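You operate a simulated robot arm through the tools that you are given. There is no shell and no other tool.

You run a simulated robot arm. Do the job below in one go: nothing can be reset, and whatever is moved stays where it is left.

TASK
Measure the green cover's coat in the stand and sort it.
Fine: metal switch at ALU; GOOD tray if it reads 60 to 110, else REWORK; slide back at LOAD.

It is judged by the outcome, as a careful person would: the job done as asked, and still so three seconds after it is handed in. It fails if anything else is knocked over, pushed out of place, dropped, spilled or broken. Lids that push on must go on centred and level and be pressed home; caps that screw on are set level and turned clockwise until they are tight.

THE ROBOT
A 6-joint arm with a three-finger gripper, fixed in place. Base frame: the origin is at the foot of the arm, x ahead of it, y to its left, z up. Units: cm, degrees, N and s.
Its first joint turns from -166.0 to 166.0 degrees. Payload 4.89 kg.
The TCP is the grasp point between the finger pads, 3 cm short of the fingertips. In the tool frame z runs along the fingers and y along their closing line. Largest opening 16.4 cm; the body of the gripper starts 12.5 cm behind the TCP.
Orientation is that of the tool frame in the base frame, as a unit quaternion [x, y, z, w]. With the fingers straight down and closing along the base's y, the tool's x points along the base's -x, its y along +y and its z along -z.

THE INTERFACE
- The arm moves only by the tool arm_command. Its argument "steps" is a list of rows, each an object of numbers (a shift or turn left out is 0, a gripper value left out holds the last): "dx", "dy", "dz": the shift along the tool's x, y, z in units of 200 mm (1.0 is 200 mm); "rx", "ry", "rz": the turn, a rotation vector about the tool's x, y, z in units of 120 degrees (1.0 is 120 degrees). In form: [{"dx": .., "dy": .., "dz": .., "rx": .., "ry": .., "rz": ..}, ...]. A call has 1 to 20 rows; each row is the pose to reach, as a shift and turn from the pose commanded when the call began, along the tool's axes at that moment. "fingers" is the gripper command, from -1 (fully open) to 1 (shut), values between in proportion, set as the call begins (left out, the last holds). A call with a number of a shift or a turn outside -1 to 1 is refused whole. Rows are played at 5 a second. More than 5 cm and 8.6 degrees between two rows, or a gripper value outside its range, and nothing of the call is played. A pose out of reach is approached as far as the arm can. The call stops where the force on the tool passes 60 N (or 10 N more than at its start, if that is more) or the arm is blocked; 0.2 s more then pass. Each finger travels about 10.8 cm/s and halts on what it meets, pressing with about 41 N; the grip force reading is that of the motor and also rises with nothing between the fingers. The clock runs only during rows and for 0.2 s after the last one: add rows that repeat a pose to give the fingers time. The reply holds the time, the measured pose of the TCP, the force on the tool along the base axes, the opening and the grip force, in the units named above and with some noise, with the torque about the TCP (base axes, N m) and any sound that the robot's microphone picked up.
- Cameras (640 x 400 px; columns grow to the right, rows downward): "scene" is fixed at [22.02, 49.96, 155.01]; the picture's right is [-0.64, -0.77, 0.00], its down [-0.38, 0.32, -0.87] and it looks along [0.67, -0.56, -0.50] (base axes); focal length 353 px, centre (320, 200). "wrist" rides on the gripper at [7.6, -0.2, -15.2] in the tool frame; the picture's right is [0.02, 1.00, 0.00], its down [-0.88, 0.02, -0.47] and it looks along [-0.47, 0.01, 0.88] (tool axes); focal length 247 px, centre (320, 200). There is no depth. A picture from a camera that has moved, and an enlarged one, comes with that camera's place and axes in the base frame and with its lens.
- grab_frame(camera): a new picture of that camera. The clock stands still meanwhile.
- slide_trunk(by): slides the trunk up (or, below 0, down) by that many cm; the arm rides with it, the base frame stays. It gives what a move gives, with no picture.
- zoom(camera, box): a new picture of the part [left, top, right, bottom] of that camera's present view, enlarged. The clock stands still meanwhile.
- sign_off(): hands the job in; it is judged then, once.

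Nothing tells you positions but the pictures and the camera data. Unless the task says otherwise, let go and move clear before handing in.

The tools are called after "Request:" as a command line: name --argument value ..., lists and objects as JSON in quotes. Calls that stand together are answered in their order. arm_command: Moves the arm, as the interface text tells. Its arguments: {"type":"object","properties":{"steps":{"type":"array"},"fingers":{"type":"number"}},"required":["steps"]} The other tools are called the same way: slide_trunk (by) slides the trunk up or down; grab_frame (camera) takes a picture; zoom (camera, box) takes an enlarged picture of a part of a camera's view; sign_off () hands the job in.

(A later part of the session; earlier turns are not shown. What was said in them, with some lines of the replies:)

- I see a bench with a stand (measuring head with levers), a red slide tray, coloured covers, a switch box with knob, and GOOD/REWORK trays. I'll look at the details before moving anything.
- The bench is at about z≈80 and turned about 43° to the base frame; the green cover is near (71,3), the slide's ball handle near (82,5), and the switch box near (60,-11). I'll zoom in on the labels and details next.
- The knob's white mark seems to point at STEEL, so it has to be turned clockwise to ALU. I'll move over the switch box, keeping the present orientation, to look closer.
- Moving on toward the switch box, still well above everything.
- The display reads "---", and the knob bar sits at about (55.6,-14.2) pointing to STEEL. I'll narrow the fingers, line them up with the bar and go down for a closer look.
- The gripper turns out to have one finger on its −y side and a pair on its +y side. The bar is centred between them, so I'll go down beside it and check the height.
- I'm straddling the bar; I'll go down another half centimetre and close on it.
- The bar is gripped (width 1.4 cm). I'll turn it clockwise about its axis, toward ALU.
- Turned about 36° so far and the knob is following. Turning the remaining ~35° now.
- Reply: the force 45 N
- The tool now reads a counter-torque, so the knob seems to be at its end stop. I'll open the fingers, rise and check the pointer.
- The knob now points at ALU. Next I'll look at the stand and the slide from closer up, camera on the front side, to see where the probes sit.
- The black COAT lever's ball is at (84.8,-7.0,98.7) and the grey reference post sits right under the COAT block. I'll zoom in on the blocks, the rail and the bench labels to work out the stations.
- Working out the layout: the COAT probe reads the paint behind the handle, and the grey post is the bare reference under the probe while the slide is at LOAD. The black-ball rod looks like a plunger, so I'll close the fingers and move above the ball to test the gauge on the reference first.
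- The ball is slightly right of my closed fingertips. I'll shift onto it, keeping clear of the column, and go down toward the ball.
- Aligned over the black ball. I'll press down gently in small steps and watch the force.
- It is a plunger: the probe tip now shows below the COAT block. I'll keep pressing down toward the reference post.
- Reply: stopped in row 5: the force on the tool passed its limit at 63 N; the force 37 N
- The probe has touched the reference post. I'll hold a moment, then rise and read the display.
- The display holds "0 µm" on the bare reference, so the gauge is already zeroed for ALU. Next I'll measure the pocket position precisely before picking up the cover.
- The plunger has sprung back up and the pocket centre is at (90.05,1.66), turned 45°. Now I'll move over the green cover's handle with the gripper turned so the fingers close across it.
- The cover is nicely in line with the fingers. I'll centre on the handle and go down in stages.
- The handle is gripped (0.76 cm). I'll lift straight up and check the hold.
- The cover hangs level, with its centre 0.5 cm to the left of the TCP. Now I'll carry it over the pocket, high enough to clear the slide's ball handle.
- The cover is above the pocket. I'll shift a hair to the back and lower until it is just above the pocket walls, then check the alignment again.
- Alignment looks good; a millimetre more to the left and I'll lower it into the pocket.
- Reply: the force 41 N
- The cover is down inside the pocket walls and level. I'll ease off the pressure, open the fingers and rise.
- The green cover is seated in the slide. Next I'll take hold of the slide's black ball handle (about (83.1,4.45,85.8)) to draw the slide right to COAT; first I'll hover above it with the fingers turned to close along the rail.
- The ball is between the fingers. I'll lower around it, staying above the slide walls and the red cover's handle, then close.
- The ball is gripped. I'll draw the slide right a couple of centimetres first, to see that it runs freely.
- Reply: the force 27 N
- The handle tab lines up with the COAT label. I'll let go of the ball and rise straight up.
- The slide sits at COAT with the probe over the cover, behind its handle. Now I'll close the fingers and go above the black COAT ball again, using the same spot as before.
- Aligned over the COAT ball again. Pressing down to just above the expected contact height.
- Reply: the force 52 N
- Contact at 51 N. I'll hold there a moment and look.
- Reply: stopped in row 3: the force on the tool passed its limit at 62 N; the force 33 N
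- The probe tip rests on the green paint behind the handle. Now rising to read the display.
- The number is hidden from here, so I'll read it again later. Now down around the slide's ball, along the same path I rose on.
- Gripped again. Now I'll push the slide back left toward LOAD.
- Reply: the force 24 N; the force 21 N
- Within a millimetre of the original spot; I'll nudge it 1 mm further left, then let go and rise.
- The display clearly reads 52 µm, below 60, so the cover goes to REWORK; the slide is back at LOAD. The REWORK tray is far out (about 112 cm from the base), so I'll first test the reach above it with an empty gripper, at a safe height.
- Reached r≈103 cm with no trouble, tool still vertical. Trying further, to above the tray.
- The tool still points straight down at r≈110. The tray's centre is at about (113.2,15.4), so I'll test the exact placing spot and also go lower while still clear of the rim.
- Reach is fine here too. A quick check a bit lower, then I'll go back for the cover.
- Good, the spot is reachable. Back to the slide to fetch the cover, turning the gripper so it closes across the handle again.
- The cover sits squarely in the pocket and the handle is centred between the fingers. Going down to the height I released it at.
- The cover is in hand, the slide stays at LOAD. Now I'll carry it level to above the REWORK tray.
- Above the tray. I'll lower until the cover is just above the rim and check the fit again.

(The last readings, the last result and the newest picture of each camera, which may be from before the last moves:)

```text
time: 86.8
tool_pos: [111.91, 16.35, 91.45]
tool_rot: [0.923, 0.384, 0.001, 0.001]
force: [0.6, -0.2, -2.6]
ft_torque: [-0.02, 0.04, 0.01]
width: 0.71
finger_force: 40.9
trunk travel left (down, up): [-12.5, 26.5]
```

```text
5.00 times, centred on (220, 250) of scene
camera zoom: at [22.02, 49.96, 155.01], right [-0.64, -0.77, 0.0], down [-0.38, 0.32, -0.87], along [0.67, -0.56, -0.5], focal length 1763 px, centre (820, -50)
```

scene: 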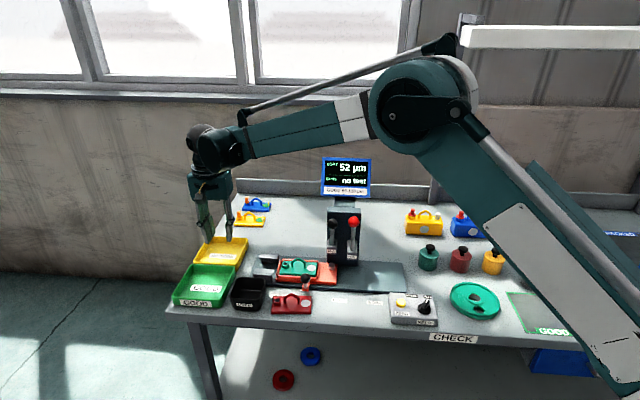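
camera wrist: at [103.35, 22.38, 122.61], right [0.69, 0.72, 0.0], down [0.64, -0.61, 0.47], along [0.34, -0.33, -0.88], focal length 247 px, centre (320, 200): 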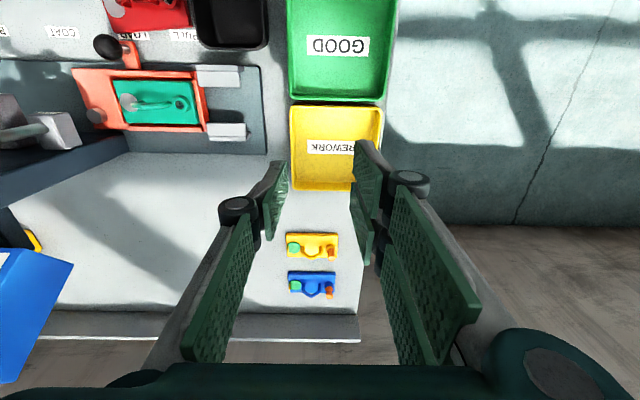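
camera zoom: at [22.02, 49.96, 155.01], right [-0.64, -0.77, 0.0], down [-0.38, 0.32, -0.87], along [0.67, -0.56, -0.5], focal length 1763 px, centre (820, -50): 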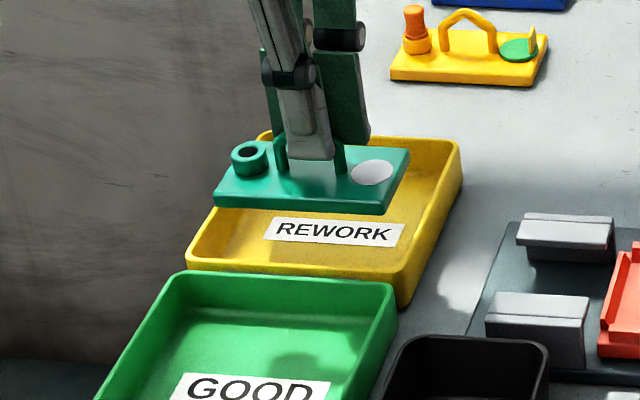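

The cover fits inside the rim with a margin on all sides. I'll shift 2 mm left and lower it into the tray.

Request:
arm_command --steps '[{"dx": 0.01, "dz": 0.06}, {"dx": 0.01, "dz": 0.12}, {"dx": 0.01, "dz": 0.17}, {"dx": 0.01, "dz": 0.2}, {"dx": 0.01, "dz": 0.2}]'

Request:
zoom --camera "wrist" --box '[220, 40, 460, 240]'

Request:
zoom --camera "scene" --box '[180, 210, 260, 290]'

```text
time: 88.0
tool_pos: [112.06, 16.56, 87.6]
tool_rot: [0.923, 0.384, 0.002, 0.001]
force: [0.2, -0.1, -2.9]
ft_torque: [-0.03, -0.01, 0.0]
width: 0.76
finger_force: 40.9
trunk travel left (down, up): [-12.5, 26.5]
```

```text
2.00 times, centred on (340, 140) of wrist
camera zoom: at [117.31, 22.08, 102.81], right [0.72, -0.69, 0.0], down [-0.61, -0.64, 0.47], along [-0.32, -0.34, -0.88], focal length 494 px, centre (280, 320)
```

zoom: 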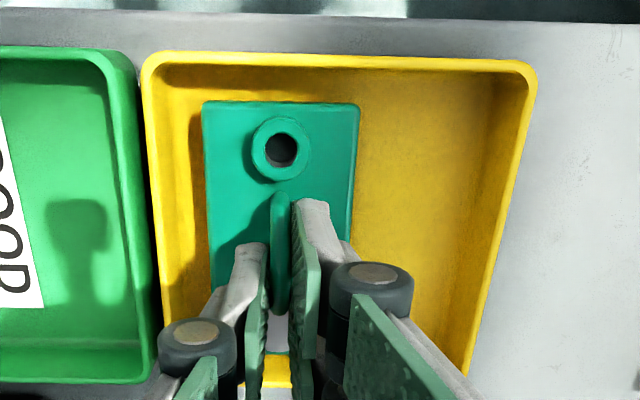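

```text
5.00 times, centred on (220, 250) of scene
camera zoom: at [22.02, 49.96, 155.01], right [-0.64, -0.77, 0.0], down [-0.38, 0.32, -0.87], along [0.67, -0.56, -0.5], focal length 1763 px, centre (820, -50)
```

zoom: 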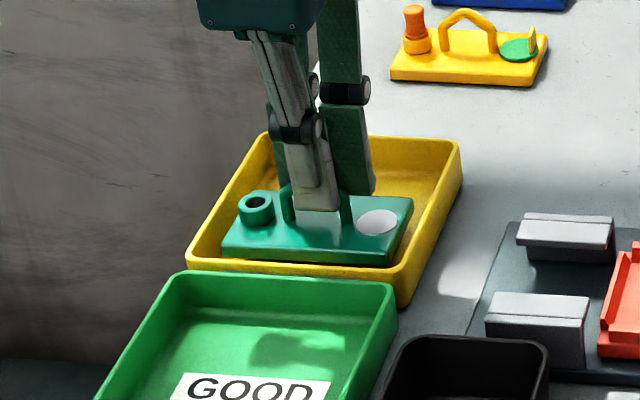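

Request:
arm_command --steps '[{"dz": 0.01}, {"dz": 0.02}, {"dz": 0.03}, {"dz": 0.035}, {"dz": 0.035}]'

Request:
zoom --camera "scene" --box '[180, 210, 260, 290]'

```text
time: 89.2
tool_pos: [112.12, 16.62, 86.94]
tool_rot: [0.923, 0.384, 0.001, 0.0]
force: [0.5, -0.6, -2.4]
ft_torque: [0.01, 0.01, 0.02]
width: 0.74
finger_force: 40.6
trunk travel left (down, up): [-12.5, 26.5]
```

```text
5.00 times, centred on (220, 250) of scene
camera zoom: at [22.02, 49.96, 155.01], right [-0.64, -0.77, 0.0], down [-0.38, 0.32, -0.87], along [0.67, -0.56, -0.5], focal length 1763 px, centre (820, -50)
```

zoom: 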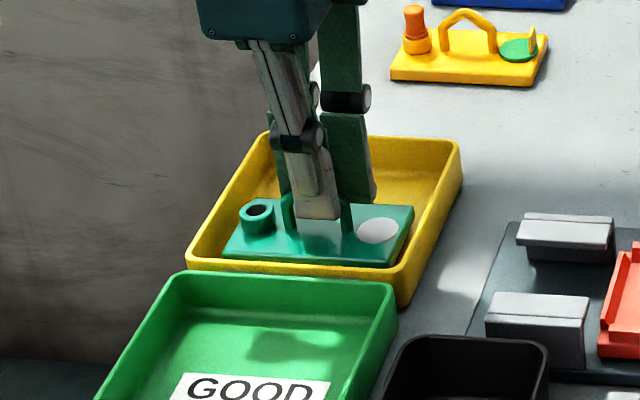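

Request:
arm_command --steps '[{"dz": 0.008}, {"dz": 0.015}, {"dz": 0.02}, {"dz": 0.02}]'

```text
time: 90.2
tool_pos: [112.09, 16.5, 86.42]
tool_rot: [0.923, 0.384, 0.001, 0.001]
force: [0.6, 0.0, -3.3]
ft_torque: [-0.02, -0.01, -0.01]
width: 0.76
finger_force: 41.0
trunk travel left (down, up): [-12.5, 26.5]
```

Still hanging free (about −3 N); a little lower until it rests on the tray floor.

Request:
arm_command --steps '[{"dz": 0.005}, {"dz": 0.01}, {"dz": 0.015}, {"dz": 0.015}]'

Request:
zoom --camera "scene" --box '[190, 225, 250, 275]'

```text
time: 91.2
tool_pos: [112.17, 16.52, 86.21]
tool_rot: [0.923, 0.385, 0.001, 0.0]
force: [-1.2, -0.5, -1.6]
ft_torque: [-0.01, -0.04, 0.02]
width: 0.74
finger_force: 40.9
trunk travel left (down, up): [-12.5, 26.5]
```

```text
8.00 times, centred on (220, 250) of scene
camera zoom: at [22.02, 49.96, 155.01], right [-0.64, -0.77, 0.0], down [-0.38, 0.32, -0.87], along [0.67, -0.56, -0.5], focal length 2821 px, centre (1120, -200)
```

zoom: 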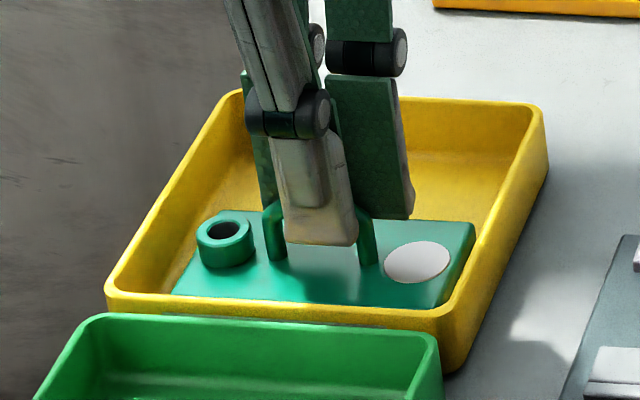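

Request:
arm_command --steps '[{"dz": 0.004}, {"dz": 0.008}, {"dz": 0.008}]'

```text
time: 92.0
tool_pos: [112.07, 16.55, 86.17]
tool_rot: [0.923, 0.384, 0.001, 0.0]
force: [-5.6, -0.4, 12.3]
ft_torque: [-0.23, 0.23, 0.0]
width: 0.74
finger_force: 41.2
trunk travel left (down, up): [-12.5, 26.5]
```

It rests on the tray floor (12 N upward). I'll open the fingers gently and rise.

Request:
arm_command --steps '[{"dz": -0.003}, {"dz": -0.003}]'

Request:
arm_command --steps '[{}, {}, {}]' --fingers 0.6

Request:
arm_command --steps '[{"dz": -0.08}, {"dz": -0.22}, {"dz": -0.4}, {"dz": -0.58}, {"dz": -0.7}, {"dz": -0.7}]'

Request:
zoom --camera "scene" --box '[180, 210, 260, 290]'

Request:
grab_frame --camera "wrist"

```text
time: 92.6
tool_pos: [112.06, 16.49, 86.12]
tool_rot: [0.923, 0.385, 0.001, 0.001]
force: [-0.3, 2.9, 8.9]
ft_torque: [-0.15, 0.03, -0.01]
width: 0.73
finger_force: 41.2
trunk travel left (down, up): [-12.5, 26.5]
```

```text
time: 93.4
tool_pos: [112.12, 16.49, 86.07]
tool_rot: [0.923, 0.385, 0.001, 0.0]
force: [-0.1, -1.1, -0.9]
ft_torque: [-0.01, 0.02, 0.02]
width: 3.28
finger_force: 0.1
trunk travel left (down, up): [-12.5, 26.5]
```

```text
time: 94.8
tool_pos: [111.94, 16.47, 100.02]
tool_rot: [0.923, 0.384, 0.002, 0.001]
force: [-0.1, -0.2, 0.6]
ft_torque: [0.0, -0.02, -0.01]
width: 3.29
finger_force: 0.0
trunk travel left (down, up): [-12.5, 26.5]
```

```text
5.00 times, centred on (220, 250) of scene
camera zoom: at [22.02, 49.96, 155.01], right [-0.64, -0.77, 0.0], down [-0.38, 0.32, -0.87], along [0.67, -0.56, -0.5], focal length 1763 px, centre (820, -50)
```

zoom: 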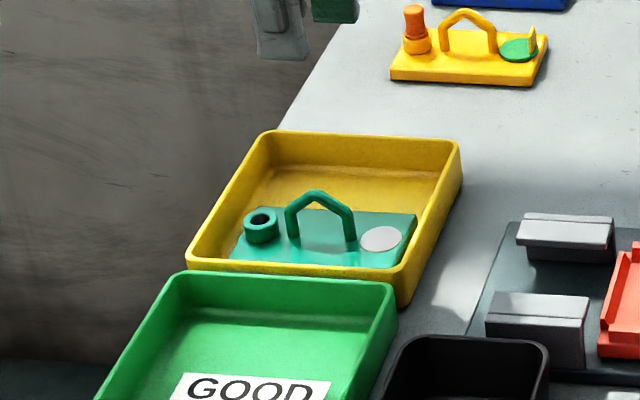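

```text
taken
camera wrist: at [117.22, 21.96, 115.27], right [0.72, -0.69, 0.0], down [-0.61, -0.64, 0.47], along [-0.32, -0.34, -0.88], focal length 247 px, centre (320, 200)
```

wrist: 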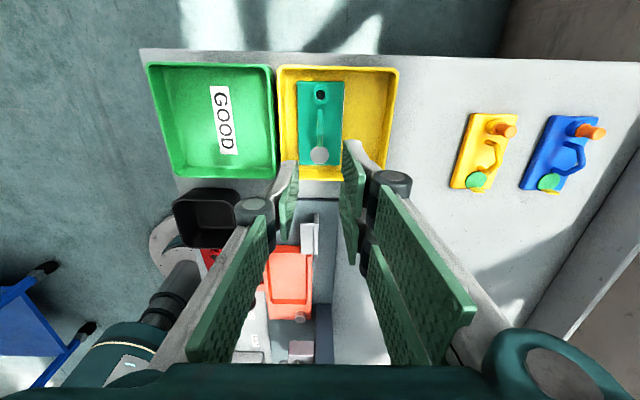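

The green cover lies flat in the REWORK tray. I'll pull back up and check the slide, knob and everything else.

Request:
arm_command --steps '[{"dx": -0.1, "dz": -0.05}, {"dx": -0.28, "dz": -0.15}, {"dx": -0.46, "dz": -0.25}, {"dx": -0.64, "dz": -0.35}, {"dx": -0.75, "dy": -0.1, "dz": -0.45}, {"dx": -0.75, "dy": -0.25, "dz": -0.55}, {"dx": -0.75, "dy": -0.4, "dz": -0.6}, {"dx": -0.75, "dy": -0.4, "dz": -0.6}]'

Request:
grab_frame --camera "scene"

Request:
zoom --camera "scene" --box '[160, 220, 320, 320]'

Request:
zoom --camera "scene" --box '[300, 240, 460, 340]'

Request:
zoom --camera "scene" --box '[280, 150, 440, 250]'

```text
time: 96.6
tool_pos: [95.56, 11.8, 111.89]
tool_rot: [0.923, 0.384, 0.002, 0.001]
force: [-0.3, 0.1, -0.6]
ft_torque: [-0.02, -0.03, -0.04]
width: 3.31
finger_force: 0.1
trunk travel left (down, up): [-12.5, 26.5]
```

```text
taken
```

scene: 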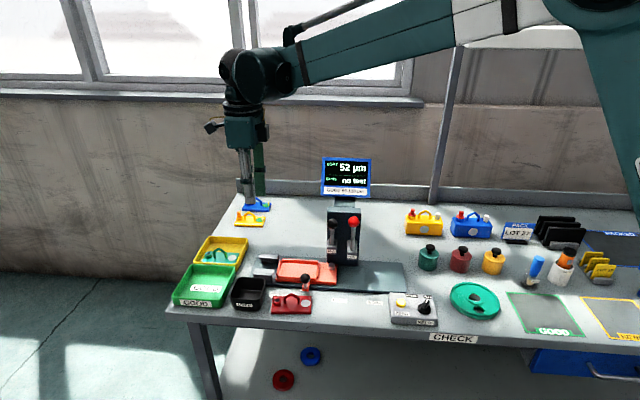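

```text
4.00 times, centred on (240, 270) of scene
camera zoom: at [22.02, 49.96, 155.01], right [-0.64, -0.77, 0.0], down [-0.38, 0.32, -0.87], along [0.67, -0.56, -0.5], focal length 1410 px, centre (640, -80)
```

zoom: 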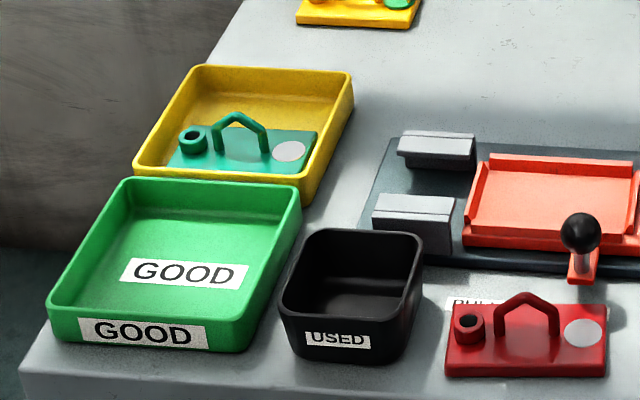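

```text
4.00 times, centred on (380, 290) of scene
camera zoom: at [22.02, 49.96, 155.01], right [-0.64, -0.77, 0.0], down [-0.38, 0.32, -0.87], along [0.67, -0.56, -0.5], focal length 1410 px, centre (80, -160)
```

zoom: 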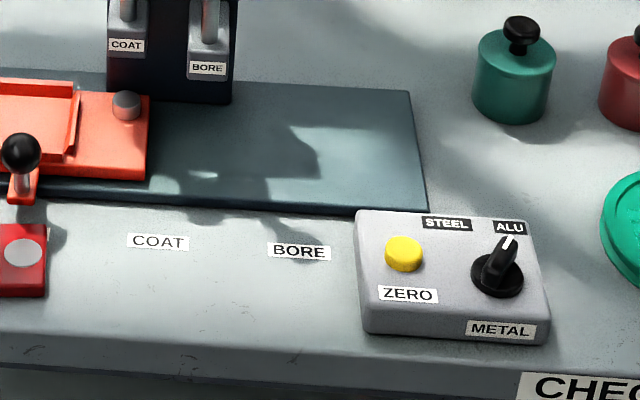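

```text
4.00 times, centred on (360, 200) of scene
camera zoom: at [22.02, 49.96, 155.01], right [-0.64, -0.77, 0.0], down [-0.38, 0.32, -0.87], along [0.67, -0.56, -0.5], focal length 1410 px, centre (160, 200)
```

zoom: 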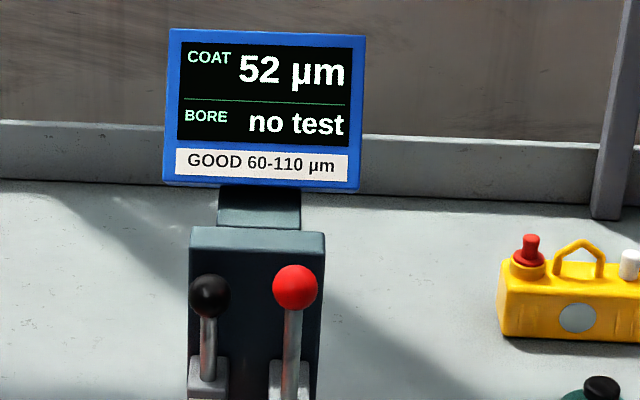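

All as asked: the switch is at ALU, the reference read 0 and the green cover read 52 µm, below 60, so it lies in the REWORK tray. The slide is back at LOAD, both plungers are up, nothing else has moved and the arm is clear, so I'm handing in.

Request:
sign_off

```text
The job is handed in.
```

The green cover read 52 µm, below the 60 to 110 range, so it is lying flat in the REWORK tray. I have handed the job in.

- **Gauge check:** with the switch at ALU, the bare reference post read 0 µm before I measured the cover, so I did not press ZERO.
- **Metal switch:** it was pointing at STEEL. I turned it to ALU and left it there.
- **Slide:** it is back at LOAD, empty, lined up with where it started.
- **Rest of the bench:** both probe rods are up, nothing else looked moved in the last pictures, and the arm is clear.
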